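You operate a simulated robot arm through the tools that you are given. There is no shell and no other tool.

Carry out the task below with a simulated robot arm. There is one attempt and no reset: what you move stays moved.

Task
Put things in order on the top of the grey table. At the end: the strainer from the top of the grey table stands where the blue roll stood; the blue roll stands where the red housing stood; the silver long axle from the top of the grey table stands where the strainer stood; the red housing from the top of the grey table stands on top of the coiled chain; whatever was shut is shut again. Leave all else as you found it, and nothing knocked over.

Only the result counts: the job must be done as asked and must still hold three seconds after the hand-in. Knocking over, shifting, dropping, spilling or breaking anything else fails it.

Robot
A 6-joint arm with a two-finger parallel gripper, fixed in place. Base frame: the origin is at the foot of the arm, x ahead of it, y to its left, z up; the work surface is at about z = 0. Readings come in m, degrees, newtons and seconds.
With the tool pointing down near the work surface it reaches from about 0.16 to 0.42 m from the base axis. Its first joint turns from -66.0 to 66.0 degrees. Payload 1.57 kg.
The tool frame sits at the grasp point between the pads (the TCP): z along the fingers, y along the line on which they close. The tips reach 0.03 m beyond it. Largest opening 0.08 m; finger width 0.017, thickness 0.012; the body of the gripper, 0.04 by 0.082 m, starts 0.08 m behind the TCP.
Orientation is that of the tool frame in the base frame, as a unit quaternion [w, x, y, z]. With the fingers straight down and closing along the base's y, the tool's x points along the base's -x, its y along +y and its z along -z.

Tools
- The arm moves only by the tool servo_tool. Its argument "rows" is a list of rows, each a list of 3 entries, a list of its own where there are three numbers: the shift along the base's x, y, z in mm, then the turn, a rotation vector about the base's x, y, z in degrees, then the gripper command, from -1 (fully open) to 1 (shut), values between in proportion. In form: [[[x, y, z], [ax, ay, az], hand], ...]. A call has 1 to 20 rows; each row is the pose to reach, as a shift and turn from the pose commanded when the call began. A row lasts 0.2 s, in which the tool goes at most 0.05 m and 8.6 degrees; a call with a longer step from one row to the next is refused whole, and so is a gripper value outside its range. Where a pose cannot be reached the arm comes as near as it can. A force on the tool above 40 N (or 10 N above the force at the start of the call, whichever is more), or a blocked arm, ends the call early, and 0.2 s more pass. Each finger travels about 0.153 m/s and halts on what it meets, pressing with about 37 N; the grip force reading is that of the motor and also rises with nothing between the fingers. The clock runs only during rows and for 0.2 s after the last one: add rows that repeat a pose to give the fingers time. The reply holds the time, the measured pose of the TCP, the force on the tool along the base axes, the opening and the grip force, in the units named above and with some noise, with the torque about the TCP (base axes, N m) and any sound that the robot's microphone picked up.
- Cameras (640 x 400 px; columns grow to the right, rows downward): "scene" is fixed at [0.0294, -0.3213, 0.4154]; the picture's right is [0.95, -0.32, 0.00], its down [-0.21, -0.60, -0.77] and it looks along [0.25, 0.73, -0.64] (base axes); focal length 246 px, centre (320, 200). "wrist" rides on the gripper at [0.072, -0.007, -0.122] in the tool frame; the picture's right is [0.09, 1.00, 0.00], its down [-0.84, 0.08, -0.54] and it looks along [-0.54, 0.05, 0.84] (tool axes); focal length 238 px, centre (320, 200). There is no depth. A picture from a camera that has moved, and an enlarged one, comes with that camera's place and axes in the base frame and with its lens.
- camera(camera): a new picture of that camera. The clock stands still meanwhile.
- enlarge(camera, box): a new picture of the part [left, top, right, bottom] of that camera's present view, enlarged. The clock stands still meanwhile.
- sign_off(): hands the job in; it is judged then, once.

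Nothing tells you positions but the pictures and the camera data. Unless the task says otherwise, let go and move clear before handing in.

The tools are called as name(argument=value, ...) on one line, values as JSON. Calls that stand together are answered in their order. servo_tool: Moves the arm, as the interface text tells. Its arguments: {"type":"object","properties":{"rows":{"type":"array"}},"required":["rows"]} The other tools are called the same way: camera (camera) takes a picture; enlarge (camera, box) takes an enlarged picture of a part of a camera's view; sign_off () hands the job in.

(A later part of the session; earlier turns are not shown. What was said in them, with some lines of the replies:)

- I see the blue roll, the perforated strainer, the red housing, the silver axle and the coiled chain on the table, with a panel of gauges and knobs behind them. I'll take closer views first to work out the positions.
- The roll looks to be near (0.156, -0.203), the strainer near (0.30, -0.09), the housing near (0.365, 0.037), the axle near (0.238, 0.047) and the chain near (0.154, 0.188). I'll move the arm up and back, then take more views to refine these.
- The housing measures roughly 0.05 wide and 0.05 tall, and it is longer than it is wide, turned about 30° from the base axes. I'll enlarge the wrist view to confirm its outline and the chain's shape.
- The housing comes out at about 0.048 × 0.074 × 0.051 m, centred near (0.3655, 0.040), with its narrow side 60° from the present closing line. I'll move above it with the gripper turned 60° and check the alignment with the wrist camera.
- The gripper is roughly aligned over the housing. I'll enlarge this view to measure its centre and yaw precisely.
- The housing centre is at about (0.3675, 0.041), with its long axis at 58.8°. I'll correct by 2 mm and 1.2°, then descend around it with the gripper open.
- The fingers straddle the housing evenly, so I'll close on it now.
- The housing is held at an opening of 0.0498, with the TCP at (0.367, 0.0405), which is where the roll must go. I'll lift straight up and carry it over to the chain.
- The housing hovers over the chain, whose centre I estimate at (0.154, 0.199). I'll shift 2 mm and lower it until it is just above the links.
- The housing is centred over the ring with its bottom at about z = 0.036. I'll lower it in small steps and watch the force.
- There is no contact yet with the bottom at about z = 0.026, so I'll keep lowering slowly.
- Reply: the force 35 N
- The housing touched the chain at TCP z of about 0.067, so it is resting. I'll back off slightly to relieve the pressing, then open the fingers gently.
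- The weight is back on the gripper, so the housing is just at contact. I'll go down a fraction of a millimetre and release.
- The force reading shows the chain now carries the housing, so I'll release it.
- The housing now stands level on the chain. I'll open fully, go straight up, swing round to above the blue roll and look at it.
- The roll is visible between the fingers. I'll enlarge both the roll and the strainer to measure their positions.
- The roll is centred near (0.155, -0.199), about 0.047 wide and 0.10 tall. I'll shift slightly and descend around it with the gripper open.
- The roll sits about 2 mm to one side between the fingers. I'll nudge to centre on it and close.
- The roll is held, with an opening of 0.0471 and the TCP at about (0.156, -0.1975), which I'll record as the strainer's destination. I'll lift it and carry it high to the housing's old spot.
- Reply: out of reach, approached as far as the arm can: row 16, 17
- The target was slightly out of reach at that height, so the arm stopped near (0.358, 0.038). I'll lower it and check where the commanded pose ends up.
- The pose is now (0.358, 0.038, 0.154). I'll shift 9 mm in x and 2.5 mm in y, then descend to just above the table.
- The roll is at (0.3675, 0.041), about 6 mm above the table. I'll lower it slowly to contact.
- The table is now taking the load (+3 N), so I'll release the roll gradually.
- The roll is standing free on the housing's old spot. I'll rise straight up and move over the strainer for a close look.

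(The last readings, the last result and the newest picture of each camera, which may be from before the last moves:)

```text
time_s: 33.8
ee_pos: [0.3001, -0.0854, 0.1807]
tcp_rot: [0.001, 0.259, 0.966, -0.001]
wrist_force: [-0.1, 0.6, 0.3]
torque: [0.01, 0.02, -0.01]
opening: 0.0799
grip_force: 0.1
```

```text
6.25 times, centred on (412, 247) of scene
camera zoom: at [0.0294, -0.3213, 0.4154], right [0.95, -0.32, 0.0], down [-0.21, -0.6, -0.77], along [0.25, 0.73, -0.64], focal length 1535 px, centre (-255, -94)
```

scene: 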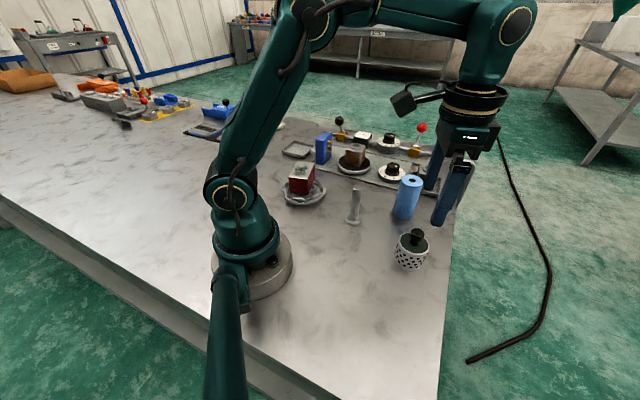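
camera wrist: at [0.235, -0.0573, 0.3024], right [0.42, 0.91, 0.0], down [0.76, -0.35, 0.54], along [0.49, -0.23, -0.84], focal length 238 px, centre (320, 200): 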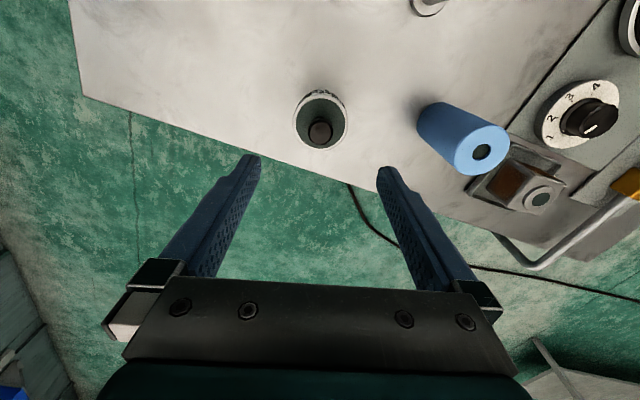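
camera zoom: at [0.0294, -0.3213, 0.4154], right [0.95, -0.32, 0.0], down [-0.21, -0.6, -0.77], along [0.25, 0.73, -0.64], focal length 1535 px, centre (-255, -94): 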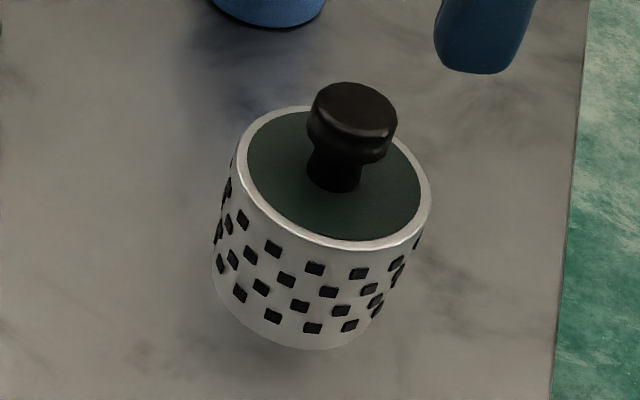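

The strainer's rim is about 0.058 across at z ≈ 0.052, centred near (0.2955, -0.0846), and its knob tops out at about 0.082. I'll shift by (-5.5, +2.7) mm and descend to grip the body.

servo_tool(rows=[[[-5.5, 2.7, -15], [0, 0, 0], -1], [[-5.5, 2.7, -45], [0, 0, 0], -1], [[-5.5, 2.7, -75], [0, 0, 0], -1], [[-5.5, 2.7, -95], [0, 0, 0], -1], [[-5.5, 2.7, -95], [0, 0, 0], -1]])

camera(camera="wrist")

enlarge(camera="scene", box=[360, 180, 480, 290])

```text
time_s: 35.0
ee_pos: [0.2936, -0.0846, 0.0839]
tcp_rot: [0.001, 0.259, 0.966, 0.0]
wrist_force: [-0.4, 0.1, -0.4]
torque: [0.01, 0.02, -0.01]
opening: 0.0798
grip_force: 0.0
```

```text
taken
camera wrist: at [0.2289, -0.0543, 0.207], right [0.42, 0.91, 0.0], down [0.76, -0.35, 0.54], along [0.49, -0.23, -0.84], focal length 238 px, centre (320, 200)
```

wrist: 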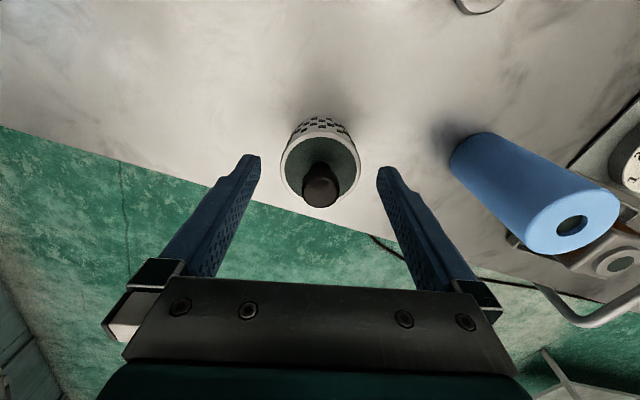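

```text
3.64 times, centred on (420, 235) of scene
camera zoom: at [0.0294, -0.3213, 0.4154], right [0.95, -0.32, 0.0], down [-0.21, -0.6, -0.77], along [0.25, 0.73, -0.64], focal length 893 px, centre (-44, 73)
```

zoom: 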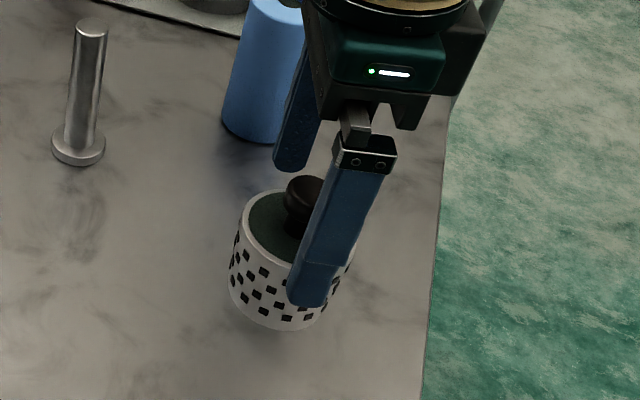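

The rim is centred between the fingers. I'll finish the descent to z ≈ 0.040 and close.

servo_tool(rows=[[[0, 0, -15], [0, 0, 0], -1], [[0, 0, -30], [0, 0, 0], -1], [[0, 0, -44], [0, 0, 0], -1], [[0, 0, -44], [0, 0, 0], -1]])

camera(camera="wrist")

```text
time_s: 36.0
ee_pos: [0.2942, -0.0833, 0.0407]
tcp_rot: [0.0, 0.259, 0.966, 0.0]
wrist_force: [0.5, 0.7, -0.1]
torque: [0.01, -0.02, 0.03]
opening: 0.08
grip_force: 0.1
```

```text
taken
camera wrist: at [0.2293, -0.0542, 0.163], right [0.42, 0.91, 0.0], down [0.76, -0.35, 0.54], along [0.49, -0.23, -0.84], focal length 238 px, centre (320, 200)
```

wrist: 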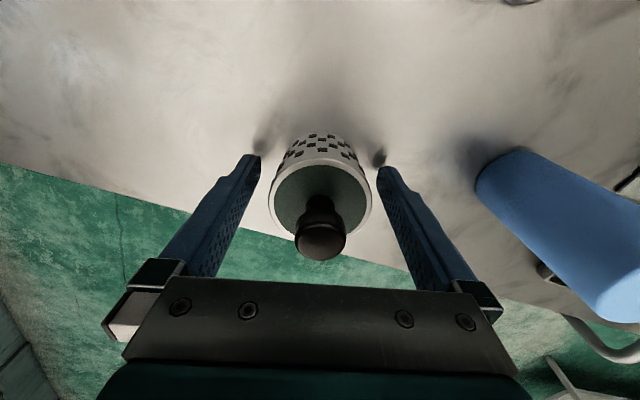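

The strainer is centred to within a millimetre or so, so I'll close on its body.

servo_tool(rows=[[[0, 0, 0], [0, 0, 0], -0.6], [[0, 0, 0], [0, 0, 0], -0.3], [[0, 0, 0], [0, 0, 0], 1], [[0, 0, 0], [0, 0, 0], 1]])

enlarge(camera="wrist", box=[240, 110, 400, 280])

```text
time_s: 37.0
ee_pos: [0.2955, -0.0835, 0.0407]
tcp_rot: [0.0, 0.259, 0.966, 0.0]
wrist_force: [0.8, 1.0, 0.1]
torque: [-0.01, -0.02, -0.02]
opening: 0.0564
grip_force: 37.3
```

```text
2.35 times, centred on (320, 195) of wrist
camera zoom: at [0.2293, -0.0542, 0.1632], right [0.42, 0.91, 0.0], down [0.76, -0.35, 0.54], along [0.49, -0.23, -0.84], focal length 561 px, centre (320, 212)
```

zoom: 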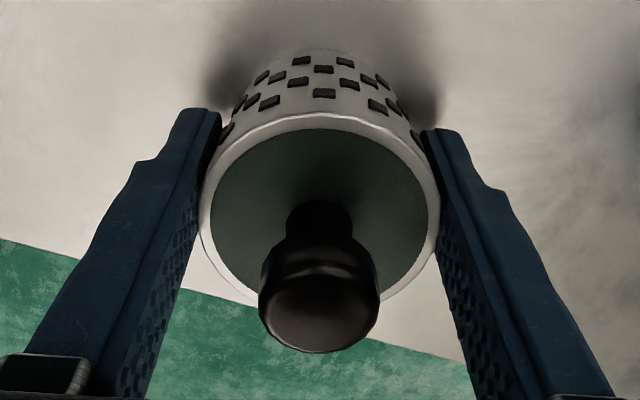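

The strainer is held with an opening of 0.0564 and the TCP at about (0.2952, -0.0841), which I'll record as the axle's destination. I'll lift it and carry it to the roll's old spot.

servo_tool(rows=[[[0, 0, 6], [0, 0, 0], 1], [[0, 0, 25], [0, 0, 0], 1], [[0, 0, 50], [0, 0, 0], 1], [[0, 0, 75], [0, 0, 0], 1], [[-7, -6, 90], [0, 0, 0], 1], [[-28, -23, 95], [0, 0, 0], 1], [[-51, -41, 95], [0, 0, 0], 1], [[-74, -60, 95], [0, 0, 0], 1], [[-97, -78, 95], [0, 0, 0], 1], [[-118, -95, 95], [0, 0, 0], 1], [[-133, -107, 95], [0, 0, 0], 1], [[-140, -112.8, 95], [0, 0, 0], 1], [[-140, -112.8, 95], [0, 0, 0], 1]])

camera(camera="wrist")

camera(camera="scene")

```text
time_s: 39.8
ee_pos: [0.1536, -0.1978, 0.1351]
tcp_rot: [0.0, 0.26, 0.966, 0.0]
wrist_force: [0.9, 0.6, -1.6]
torque: [0.01, -0.01, -0.02]
opening: 0.0564
grip_force: 36.9
```

```text
taken
camera wrist: at [0.0889, -0.1673, 0.2576], right [0.42, 0.91, 0.0], down [0.76, -0.35, 0.54], along [0.49, -0.23, -0.84], focal length 238 px, centre (320, 200)
```

wrist: 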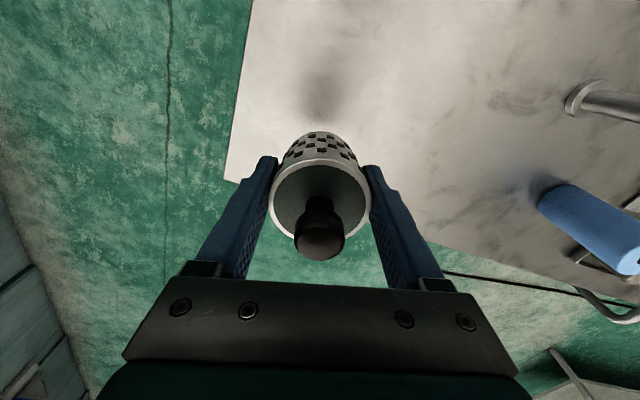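

```text
taken
```

scene: 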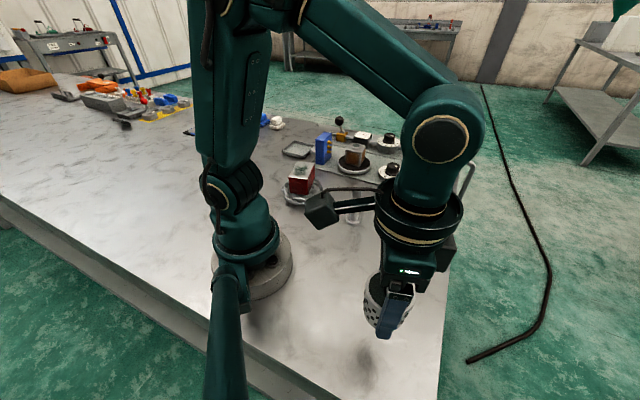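

The strainer is over (0.155, -0.197), so I'll lower it to just above the table and then to contact.

servo_tool(rows=[[[0.5, 0, -20], [0, 0, 0], 1], [[0.5, 0, -45], [0, 0, 0], 1], [[0.5, 0, -70], [0, 0, 0], 1], [[0.5, 0, -85], [0, 0, 0], 1], [[0.5, 0, -91], [0, 0, 0], 1], [[0.5, 0, -91], [0, 0, 0], 1]])

camera(camera="wrist")

```text
time_s: 41.2
ee_pos: [0.1554, -0.1959, 0.045]
tcp_rot: [0.0, 0.259, 0.966, 0.0]
wrist_force: [0.1, 0.2, -0.8]
torque: [0.02, 0.02, -0.02]
opening: 0.0565
grip_force: 36.6
```

```text
taken
camera wrist: at [0.0896, -0.1667, 0.167], right [0.42, 0.91, 0.0], down [0.76, -0.35, 0.54], along [0.49, -0.23, -0.84], focal length 238 px, centre (320, 200)
```

wrist: 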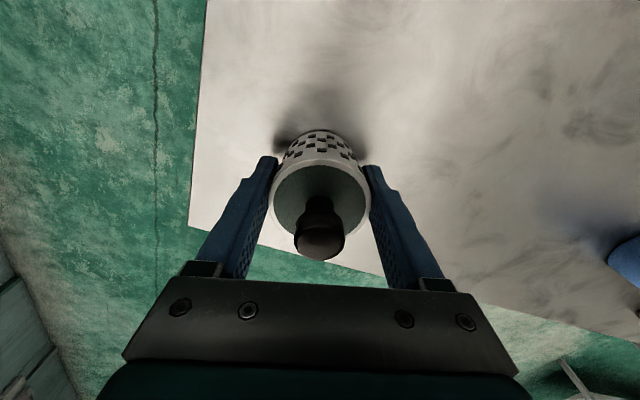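

servo_tool(rows=[[[0, 0, -1.5], [0, 0, 0], 1], [[0, 0, -3], [0, 0, 0], 1], [[0, 0, -3.8], [0, 0, 0], 1], [[0, 0, -3.8], [0, 0, 0], 1]])

```text
time_s: 42.2
ee_pos: [0.155, -0.1971, 0.0408]
tcp_rot: [-0.001, 0.258, 0.966, -0.001]
wrist_force: [-0.4, 0.3, -2.0]
torque: [-0.01, 0.01, 0.01]
opening: 0.0563
grip_force: 36.9
```

servo_tool(rows=[[[0, 0, -0.5], [0, 0, 0], 1], [[0, 0, -0.5], [0, 0, 0], 1]])

```text
time_s: 42.8
ee_pos: [0.1543, -0.1974, 0.0408]
tcp_rot: [0.0, 0.259, 0.966, -0.001]
wrist_force: [-0.7, 2.1, 6.3]
torque: [-0.02, 0.06, -0.02]
opening: 0.0565
grip_force: 37.1
```

The strainer has touched the table (+6 N), so I'll release it.

servo_tool(rows=[[[0, 0, 0.2], [0, 0, 0], -0.42], [[0, 0, 0.2], [0, 0, 0], -0.6], [[0, 0, 0.2], [0, 0, 0], -0.9], [[0, 0, 0.2], [0, 0, 0], -1], [[0, 0, 0.2], [0, 0, 0], -1]])

camera(camera="wrist")

camera(camera="scene")

```text
time_s: 44.0
ee_pos: [0.1551, -0.1977, 0.04]
tcp_rot: [0.0, 0.259, 0.966, -0.001]
wrist_force: [0.5, 0.2, -0.3]
torque: [0.01, 0.0, 0.03]
opening: 0.0798
grip_force: 0.1
```

```text
taken
camera wrist: at [0.0895, -0.1672, 0.1631], right [0.42, 0.91, 0.0], down [0.76, -0.35, 0.54], along [0.49, -0.23, -0.84], focal length 238 px, centre (320, 200)
```

wrist: 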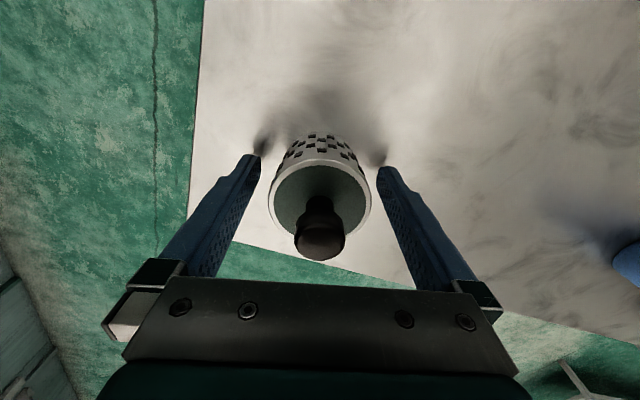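

```text
taken
```

scene: 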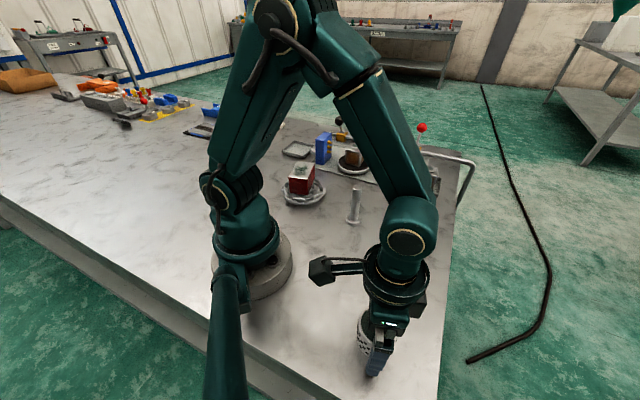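

The strainer stands where the roll was. I'll rise clear, turn back to the default yaw and go above the axle for a close look.

servo_tool(rows=[[[0, 0, 10], [0, 0, 0], -1], [[0, 0, 40], [0, 0, 0], -1], [[0, 0, 80], [0, 0, 0], -1], [[0, 0, 120], [0, 0, 0], -1], [[0, 0, 150], [0, 0, 0], -1], [[10, 22, 160], [0, 0, 4], -1], [[20, 50, 160], [0, 0, 8], -1], [[32, 80, 160], [0, 0, 12], -1], [[43, 112, 160], [0, 0, 16], -1], [[54, 144, 160], [0, 0, 20], -1], [[64, 176, 160], [0, 0, 24], -1], [[72, 206, 160], [0, 0, 27], -1], [[80, 234, 160], [0, 0, 29], -1], [[84, 250, 160], [0, 0, 30], -1], [[84, 250, 160], [0, 0, 30], -1]])

camera(camera="wrist")

camera(camera="scene")

```text
time_s: 47.2
ee_pos: [0.2392, 0.0534, 0.2005]
tcp_rot: [0.0, 0.0, 1.0, 0.0]
wrist_force: [-0.3, 0.1, 0.0]
torque: [0.02, 0.02, 0.02]
opening: 0.0799
grip_force: 0.1
```

```text
taken
camera wrist: at [0.1671, 0.0462, 0.3232], right [-0.09, 1.0, 0.0], down [0.84, 0.08, 0.54], along [0.54, 0.05, -0.84], focal length 238 px, centre (320, 200)
```

wrist: 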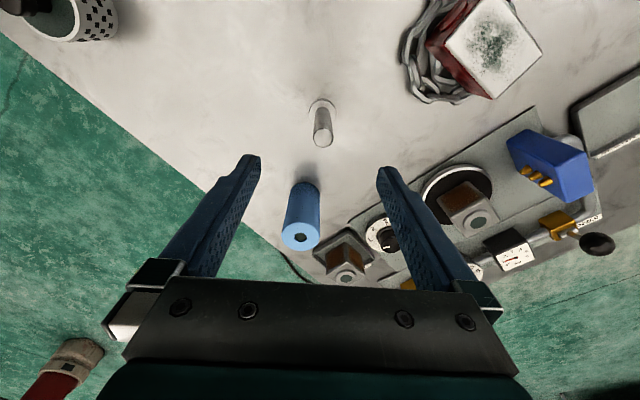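

```text
taken
```

scene: 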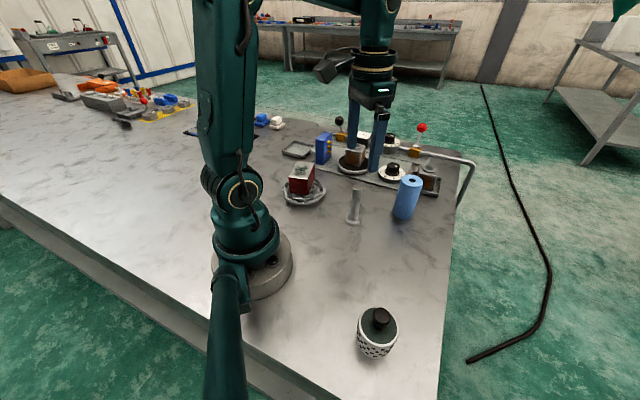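

enlarge(camera="wrist", box=[270, 80, 370, 160])

enlarge(camera="scene", box=[270, 150, 430, 240])

enlarge(camera="scene", box=[330, 290, 430, 370])

```text
5.00 times, centred on (320, 120) of wrist
camera zoom: at [0.1671, 0.0462, 0.3232], right [-0.09, 1.0, 0.0], down [0.84, 0.08, 0.54], along [0.54, 0.05, -0.84], focal length 1192 px, centre (320, 600)
```

zoom: 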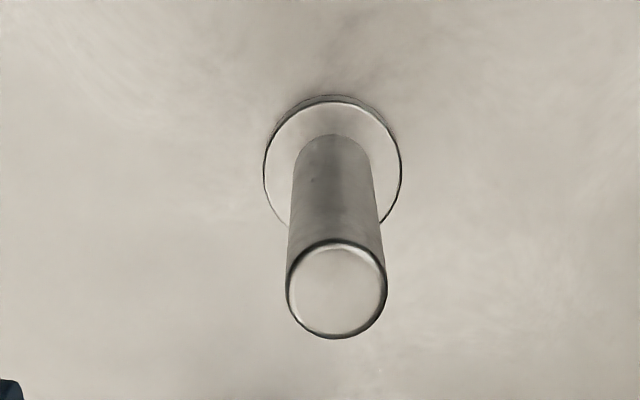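

```text
4.00 times, centred on (350, 195) of scene
camera zoom: at [0.0294, -0.3213, 0.4154], right [0.95, -0.32, 0.0], down [-0.21, -0.6, -0.77], along [0.25, 0.73, -0.64], focal length 982 px, centre (200, 220)
```

zoom: 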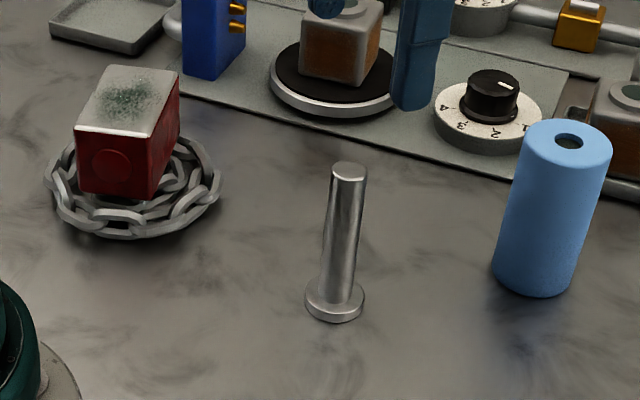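

```text
5.00 times, centred on (380, 330) of scene
camera zoom: at [0.0294, -0.3213, 0.4154], right [0.95, -0.32, 0.0], down [-0.21, -0.6, -0.77], along [0.25, 0.73, -0.64], focal length 1228 px, centre (20, -450)
```

zoom: 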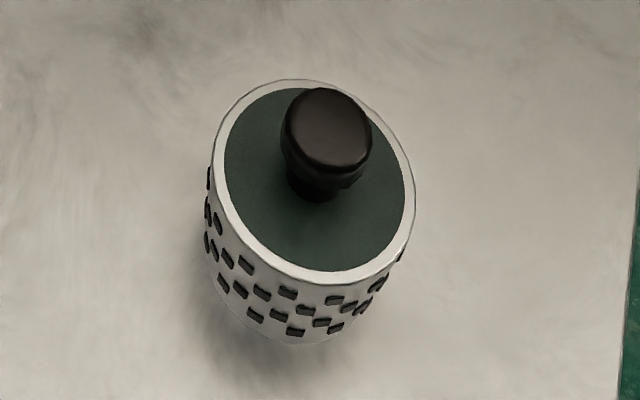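

The axle is at (0.239, 0.056), with a 0.019 shaft, a 0.036 flange and a height of 0.10. The moved items all look right in the scene view. I'll shift 2.7 mm in y and descend around the shaft.

servo_tool(rows=[[[0, 2.7, -10], [0, 0, 0], -1], [[0, 2.7, -40], [0, 0, 0], -1], [[0, 2.7, -70], [0, 0, 0], -1], [[0, 2.7, -100], [0, 0, 0], -1], [[0, 2.7, -125], [0, 0, 0], -1], [[0, 2.7, -140], [0, 0, 0], -1], [[0, 2.7, -140], [0, 0, 0], -1]])

camera(camera="wrist")

```text
time_s: 48.8
ee_pos: [0.2393, 0.0554, 0.0606]
tcp_rot: [0.0, 0.0, 1.0, 0.0]
wrist_force: [-0.1, 0.6, -0.3]
torque: [0.0, -0.01, -0.01]
opening: 0.0799
grip_force: 0.1
```

```text
taken
camera wrist: at [0.167, 0.0489, 0.1827], right [-0.09, 1.0, 0.0], down [0.84, 0.08, 0.54], along [0.54, 0.05, -0.84], focal length 238 px, centre (320, 200)
```

wrist: 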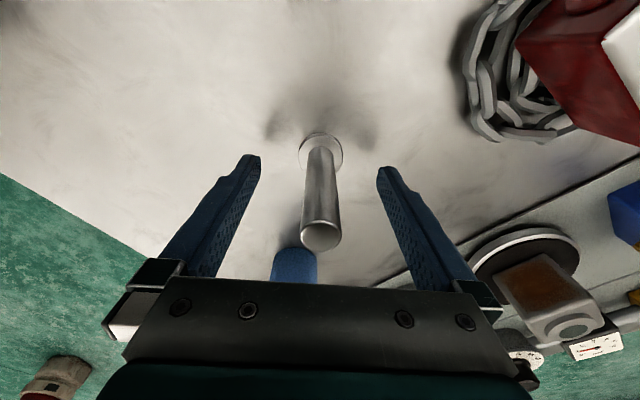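

The shaft is centred between the fingers, so I'll close gradually.

servo_tool(rows=[[[0, 0, 0], [0, 0, 0], -0.3], [[0, 0, 0], [0, 0, 0], 0.2], [[0, 0, 0], [0, 0, 0], 0.45], [[0, 0, 0], [0, 0, 0], 1], [[0, 0, 0], [0, 0, 0], 1]])

camera(camera="wrist")

```text
time_s: 50.0
ee_pos: [0.2386, 0.0548, 0.0608]
tcp_rot: [0.001, 0.0, 1.0, 0.0]
wrist_force: [0.4, 0.7, 1.3]
torque: [0.01, 0.01, 0.02]
opening: 0.0192
grip_force: 33.3
```

```text
taken
camera wrist: at [0.1671, 0.0489, 0.183], right [-0.09, 1.0, 0.0], down [0.84, 0.08, 0.54], along [0.54, 0.05, -0.84], focal length 238 px, centre (320, 200)
```

wrist: 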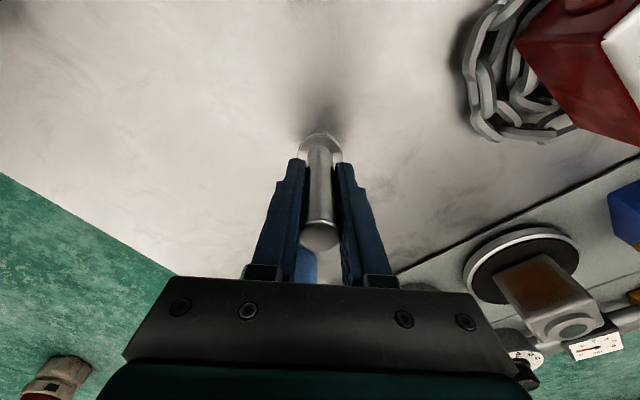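

The axle is gripped at an opening of 0.0192. I'll lift it and carry it to the strainer's old spot at (0.2955, -0.0844).

servo_tool(rows=[[[0, 0, 6], [0, 0, 0], 1], [[0, 0, 22], [0, 0, 0], 1], [[0, 0, 42], [0, 0, 0], 1], [[0, 0, 60], [0, 0, 0], 1], [[4, -10, 70], [0, 0, 0], 1], [[13, -32, 70], [0, 0, 0], 1], [[24, -60, 70], [0, 0, 0], 1], [[35, -88, 70], [0, 0, 0], 1], [[46, -114, 70], [0, 0, 0], 1], [[53, -132, 70], [0, 0, 0], 1], [[56.4, -140.3, 70], [0, 0, 0], 1], [[56.4, -140.3, 70], [0, 0, 0], 1]])

camera(camera="wrist")

camera(camera="scene")

```text
time_s: 52.6
ee_pos: [0.2959, -0.0854, 0.1307]
tcp_rot: [0.0, 0.0, 1.0, 0.0]
wrist_force: [0.4, 0.1, -2.4]
torque: [-0.01, -0.02, 0.0]
opening: 0.0193
grip_force: 33.5
```

```text
taken
camera wrist: at [0.2234, -0.0925, 0.2533], right [-0.09, 1.0, 0.0], down [0.84, 0.08, 0.54], along [0.54, 0.05, -0.84], focal length 238 px, centre (320, 200)
```

wrist: 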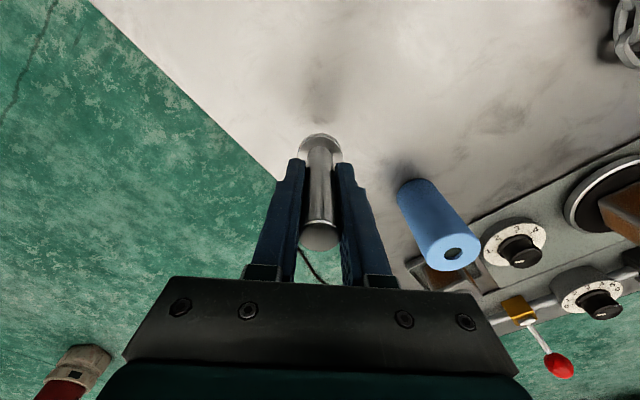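

```text
taken
```

scene: 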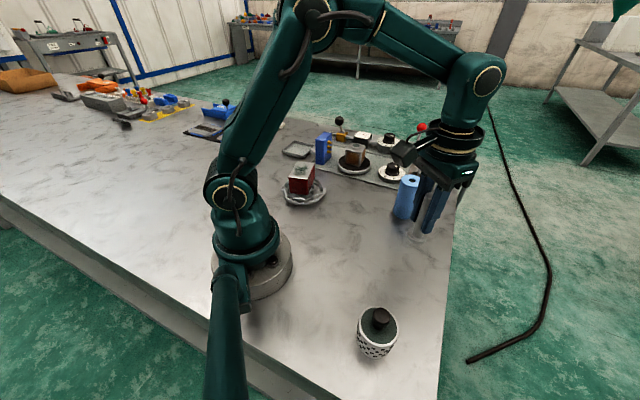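

The axle is over the target, so I'll lower it to just above the table.

servo_tool(rows=[[[0, 1, -20], [0, 0, 0], 1], [[0, 1, -40], [0, 0, 0], 1], [[0, 1, -58], [0, 0, 0], 1], [[0, 1, -66], [0, 0, 0], 1], [[0, 1, -66], [0, 0, 0], 1]])

camera(camera="wrist")

```text
time_s: 53.8
ee_pos: [0.2956, -0.0827, 0.0637]
tcp_rot: [0.0, 0.0, 1.0, 0.0]
wrist_force: [0.5, -0.3, -3.4]
torque: [-0.01, 0.0, 0.02]
opening: 0.0194
grip_force: 33.1
```

```text
taken
camera wrist: at [0.2238, -0.0907, 0.1867], right [-0.09, 1.0, 0.0], down [0.84, 0.08, 0.54], along [0.54, 0.05, -0.84], focal length 238 px, centre (320, 200)
```

wrist: 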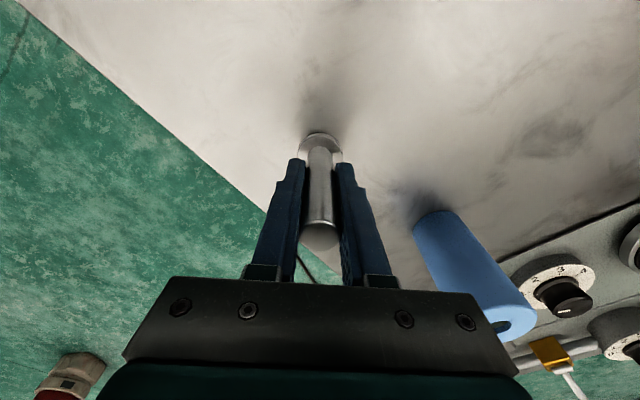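

About 3.5 mm remain, so I'll lower slowly to contact.

servo_tool(rows=[[[0, -0.4, -1.5], [0, 0, 0], 1], [[0, -0.4, -3], [0, 0, 0], 1], [[0, -0.4, -3.6], [0, 0, 0], 1], [[0, -0.4, -3.6], [0, 0, 0], 1]])

```text
time_s: 54.8
ee_pos: [0.2949, -0.084, 0.0614]
tcp_rot: [0.001, 0.001, 1.0, 0.0]
wrist_force: [0.6, -0.2, -2.2]
torque: [0.02, 0.01, 0.0]
opening: 0.0192
grip_force: 33.0
```

servo_tool(rows=[[[0, 0, -0.6], [0, 0, 0], 1], [[0, 0, -0.6], [0, 0, 0], 1]])

```text
time_s: 55.4
ee_pos: [0.2958, -0.0837, 0.0615]
tcp_rot: [0.0, 0.0, 1.0, 0.0]
wrist_force: [-0.7, -0.2, -4.1]
torque: [0.04, 0.02, -0.03]
opening: 0.0194
grip_force: 33.4
```

servo_tool(rows=[[[0, 0, -0.6], [0, 0, 0], 1], [[0, 0, -0.6], [0, 0, 0], 1]])

```text
time_s: 56.0
ee_pos: [0.2959, -0.0832, 0.0613]
tcp_rot: [0.001, 0.001, 1.0, 0.0]
wrist_force: [-3.9, 5.5, 17.0]
torque: [0.25, 0.31, -0.02]
opening: 0.0194
grip_force: 33.2
```

The axle's flange has touched the table. I'll ease off slightly before releasing.

servo_tool(rows=[[[0, 0, 0.35], [0, 0, 0], 1], [[0, 0, 0.35], [0, 0, 0], 1]])

enlarge(camera="scene", box=[370, 170, 470, 260])

```text
time_s: 56.6
ee_pos: [0.2954, -0.0836, 0.0607]
tcp_rot: [0.0, -0.001, 1.0, 0.0]
wrist_force: [-1.1, 5.3, 15.0]
torque: [0.25, 0.22, -0.02]
opening: 0.0192
grip_force: 33.0
```

```text
4.44 times, centred on (420, 215) of scene
camera zoom: at [0.0293, -0.3213, 0.4154], right [0.95, -0.32, 0.0], down [-0.21, -0.6, -0.77], along [0.25, 0.73, -0.64], focal length 1092 px, centre (-124, 133)
```

zoom: 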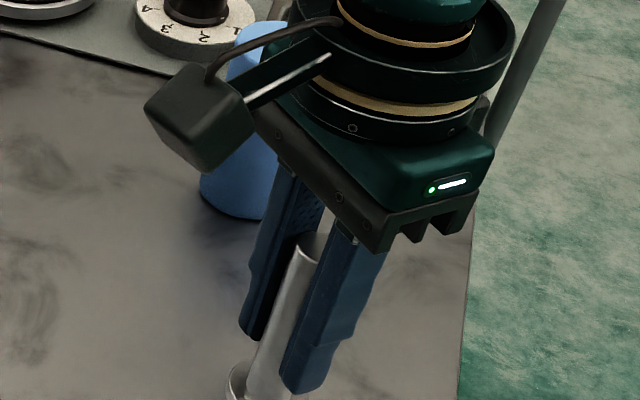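

servo_tool(rows=[[[0, 0, 0.4], [0, 0, 0], 1], [[0, 0, 0.4], [0, 0, 0], 1]])

enlarge(camera="scene", box=[370, 190, 470, 290])

```text
time_s: 57.2
ee_pos: [0.2952, -0.0844, 0.0623]
tcp_rot: [0.0, 0.001, 1.0, 0.0]
wrist_force: [1.1, 0.3, 0.5]
torque: [0.01, -0.16, 0.0]
opening: 0.0189
grip_force: 32.8
```

```text
4.00 times, centred on (420, 240) of scene
camera zoom: at [0.0294, -0.3213, 0.4154], right [0.95, -0.32, 0.0], down [-0.21, -0.6, -0.77], along [0.25, 0.73, -0.64], focal length 982 px, centre (-80, 40)
```

zoom: 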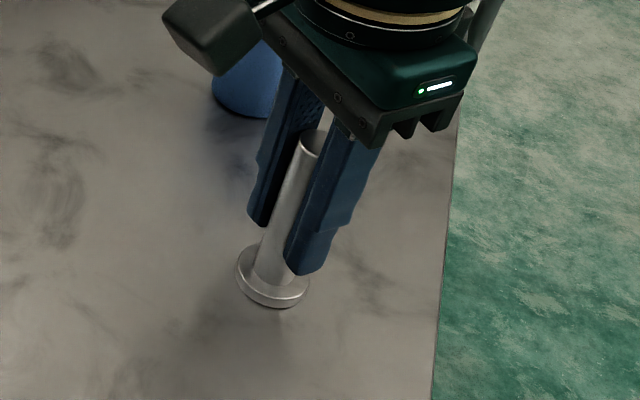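

The contact is light now, about 3 N, and the axle is upright. I'll release it slowly.

servo_tool(rows=[[[0, 0, 0], [0, 0, 0], 0.5], [[0, 0, 0], [0, 0, 0], 0.42], [[0, 0, 0], [0, 0, 0], 0.3], [[0, 0, 0], [0, 0, 0], 0], [[0, 0, 0], [0, 0, 0], -0.4], [[0, 0, 0], [0, 0, 0], -0.4]])

camera(camera="wrist")

enlarge(camera="scene", box=[370, 190, 470, 290])

```text
time_s: 58.6
ee_pos: [0.2949, -0.0849, 0.0602]
tcp_rot: [0.0, 0.001, 1.0, 0.0]
wrist_force: [-0.4, 0.0, 0.0]
torque: [-0.03, 0.01, -0.03]
opening: 0.056
grip_force: 0.1
```

```text
taken
camera wrist: at [0.2238, -0.0911, 0.1833], right [-0.09, 1.0, 0.0], down [0.84, 0.08, 0.54], along [0.54, 0.05, -0.84], focal length 238 px, centre (320, 200)
```

wrist: 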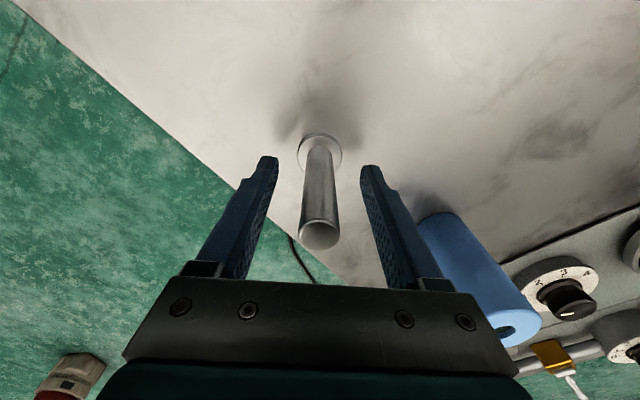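

```text
4.00 times, centred on (420, 240) of scene
camera zoom: at [0.0294, -0.3213, 0.4154], right [0.95, -0.32, 0.0], down [-0.21, -0.6, -0.77], along [0.25, 0.73, -0.64], focal length 982 px, centre (-80, 40)
```

zoom: 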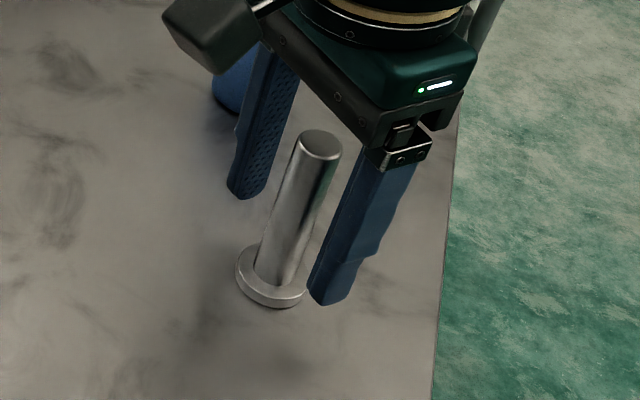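

The axle stands upright on its own. I'll open fully, rise straight up, move clear and check everything.

servo_tool(rows=[[[0, 0, 5], [0, 0, 0], -0.7], [[0, 0, 30], [0, 0, 0], -1], [[0, 0, 65], [0, 0, 0], -1], [[0, 0, 100], [0, 0, 0], -1], [[0, 0, 135], [0, 0, 0], -1], [[-15, 10, 160], [0, 0, 0], -1], [[-40, 35, 190], [0, 0, 0], -1], [[-70, 65, 210], [0, 0, 0], -1], [[-95, 90, 220], [0, 0, 0], -1], [[-95, 90, 220], [0, 0, 0], -1]])

camera(camera="wrist")

camera(camera="scene")

enlarge(camera="scene", box=[260, 110, 480, 250])

enlarge(camera="scene", box=[320, 210, 480, 370])

```text
time_s: 60.8
ee_pos: [0.1993, 0.0069, 0.28]
tcp_rot: [0.0, 0.0, 1.0, 0.0]
wrist_force: [0.3, -0.2, -0.1]
torque: [-0.01, 0.0, -0.02]
opening: 0.0802
grip_force: 0.1
```

```text
taken
camera wrist: at [0.1279, 0.0, 0.4028], right [-0.09, 1.0, 0.0], down [0.84, 0.08, 0.54], along [0.54, 0.05, -0.84], focal length 238 px, centre (320, 200)
```

wrist: 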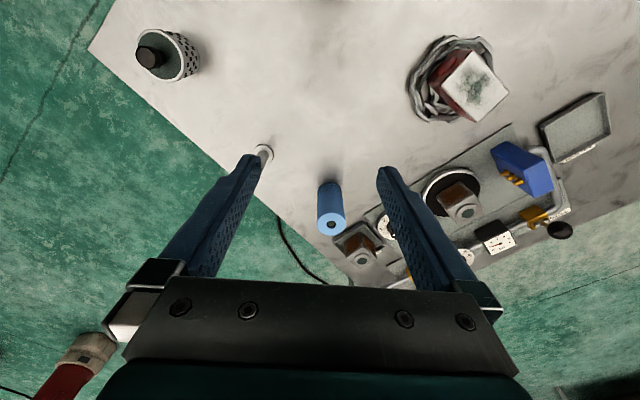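

```text
taken
```

scene: 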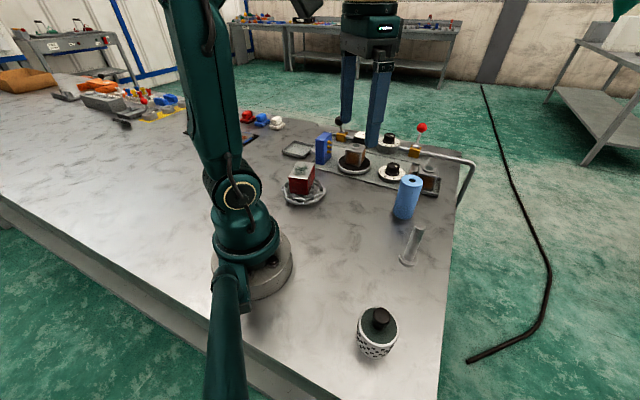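

```text
2.86 times, centred on (370, 180) of scene
camera zoom: at [0.0294, -0.3213, 0.4154], right [0.95, -0.32, 0.0], down [-0.21, -0.6, -0.77], along [0.25, 0.73, -0.64], focal length 702 px, centre (177, 257)
```

zoom: 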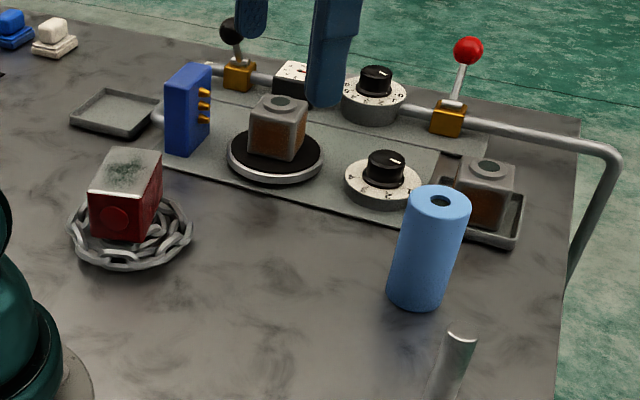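

```text
2.50 times, centred on (400, 290) of scene
camera zoom: at [0.0294, -0.3213, 0.4154], right [0.95, -0.32, 0.0], down [-0.21, -0.6, -0.77], along [0.25, 0.73, -0.64], focal length 614 px, centre (120, -25)
```

zoom: 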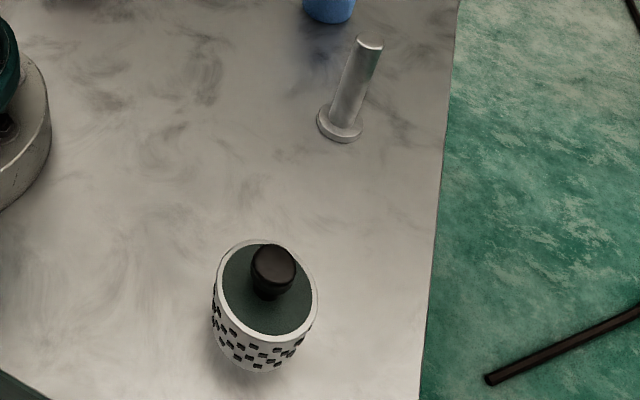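

Everything is in place: the housing stands level on the chain, the roll is on the housing's spot, the strainer is on the roll's spot, and the axle is on the strainer's spot. The panel and other items look unchanged, nothing had to be opened, and the gripper is empty and clear, so I'm handing in.

sign_off()

```text
The job is handed in.
```

I moved all four things to where you asked and handed the job in. The last pictures showed each one standing upright.

- **Red housing:** it stands level on the coiled chain, near its centre, and the chain did not shift.
- **Blue roll:** it stands where the red housing stood.
- **Strainer:** it stands where the blue roll stood.
- **Silver long axle:** it stands where the strainer stood.

By my measurements from the pictures, the roll, strainer and axle are each within a few millimetres of the old spots. I found nothing that was shut, so nothing was opened and nothing had to be closed again. The panel and the other things on the table looked unchanged, and the gripper was empty and clear at hand-in.
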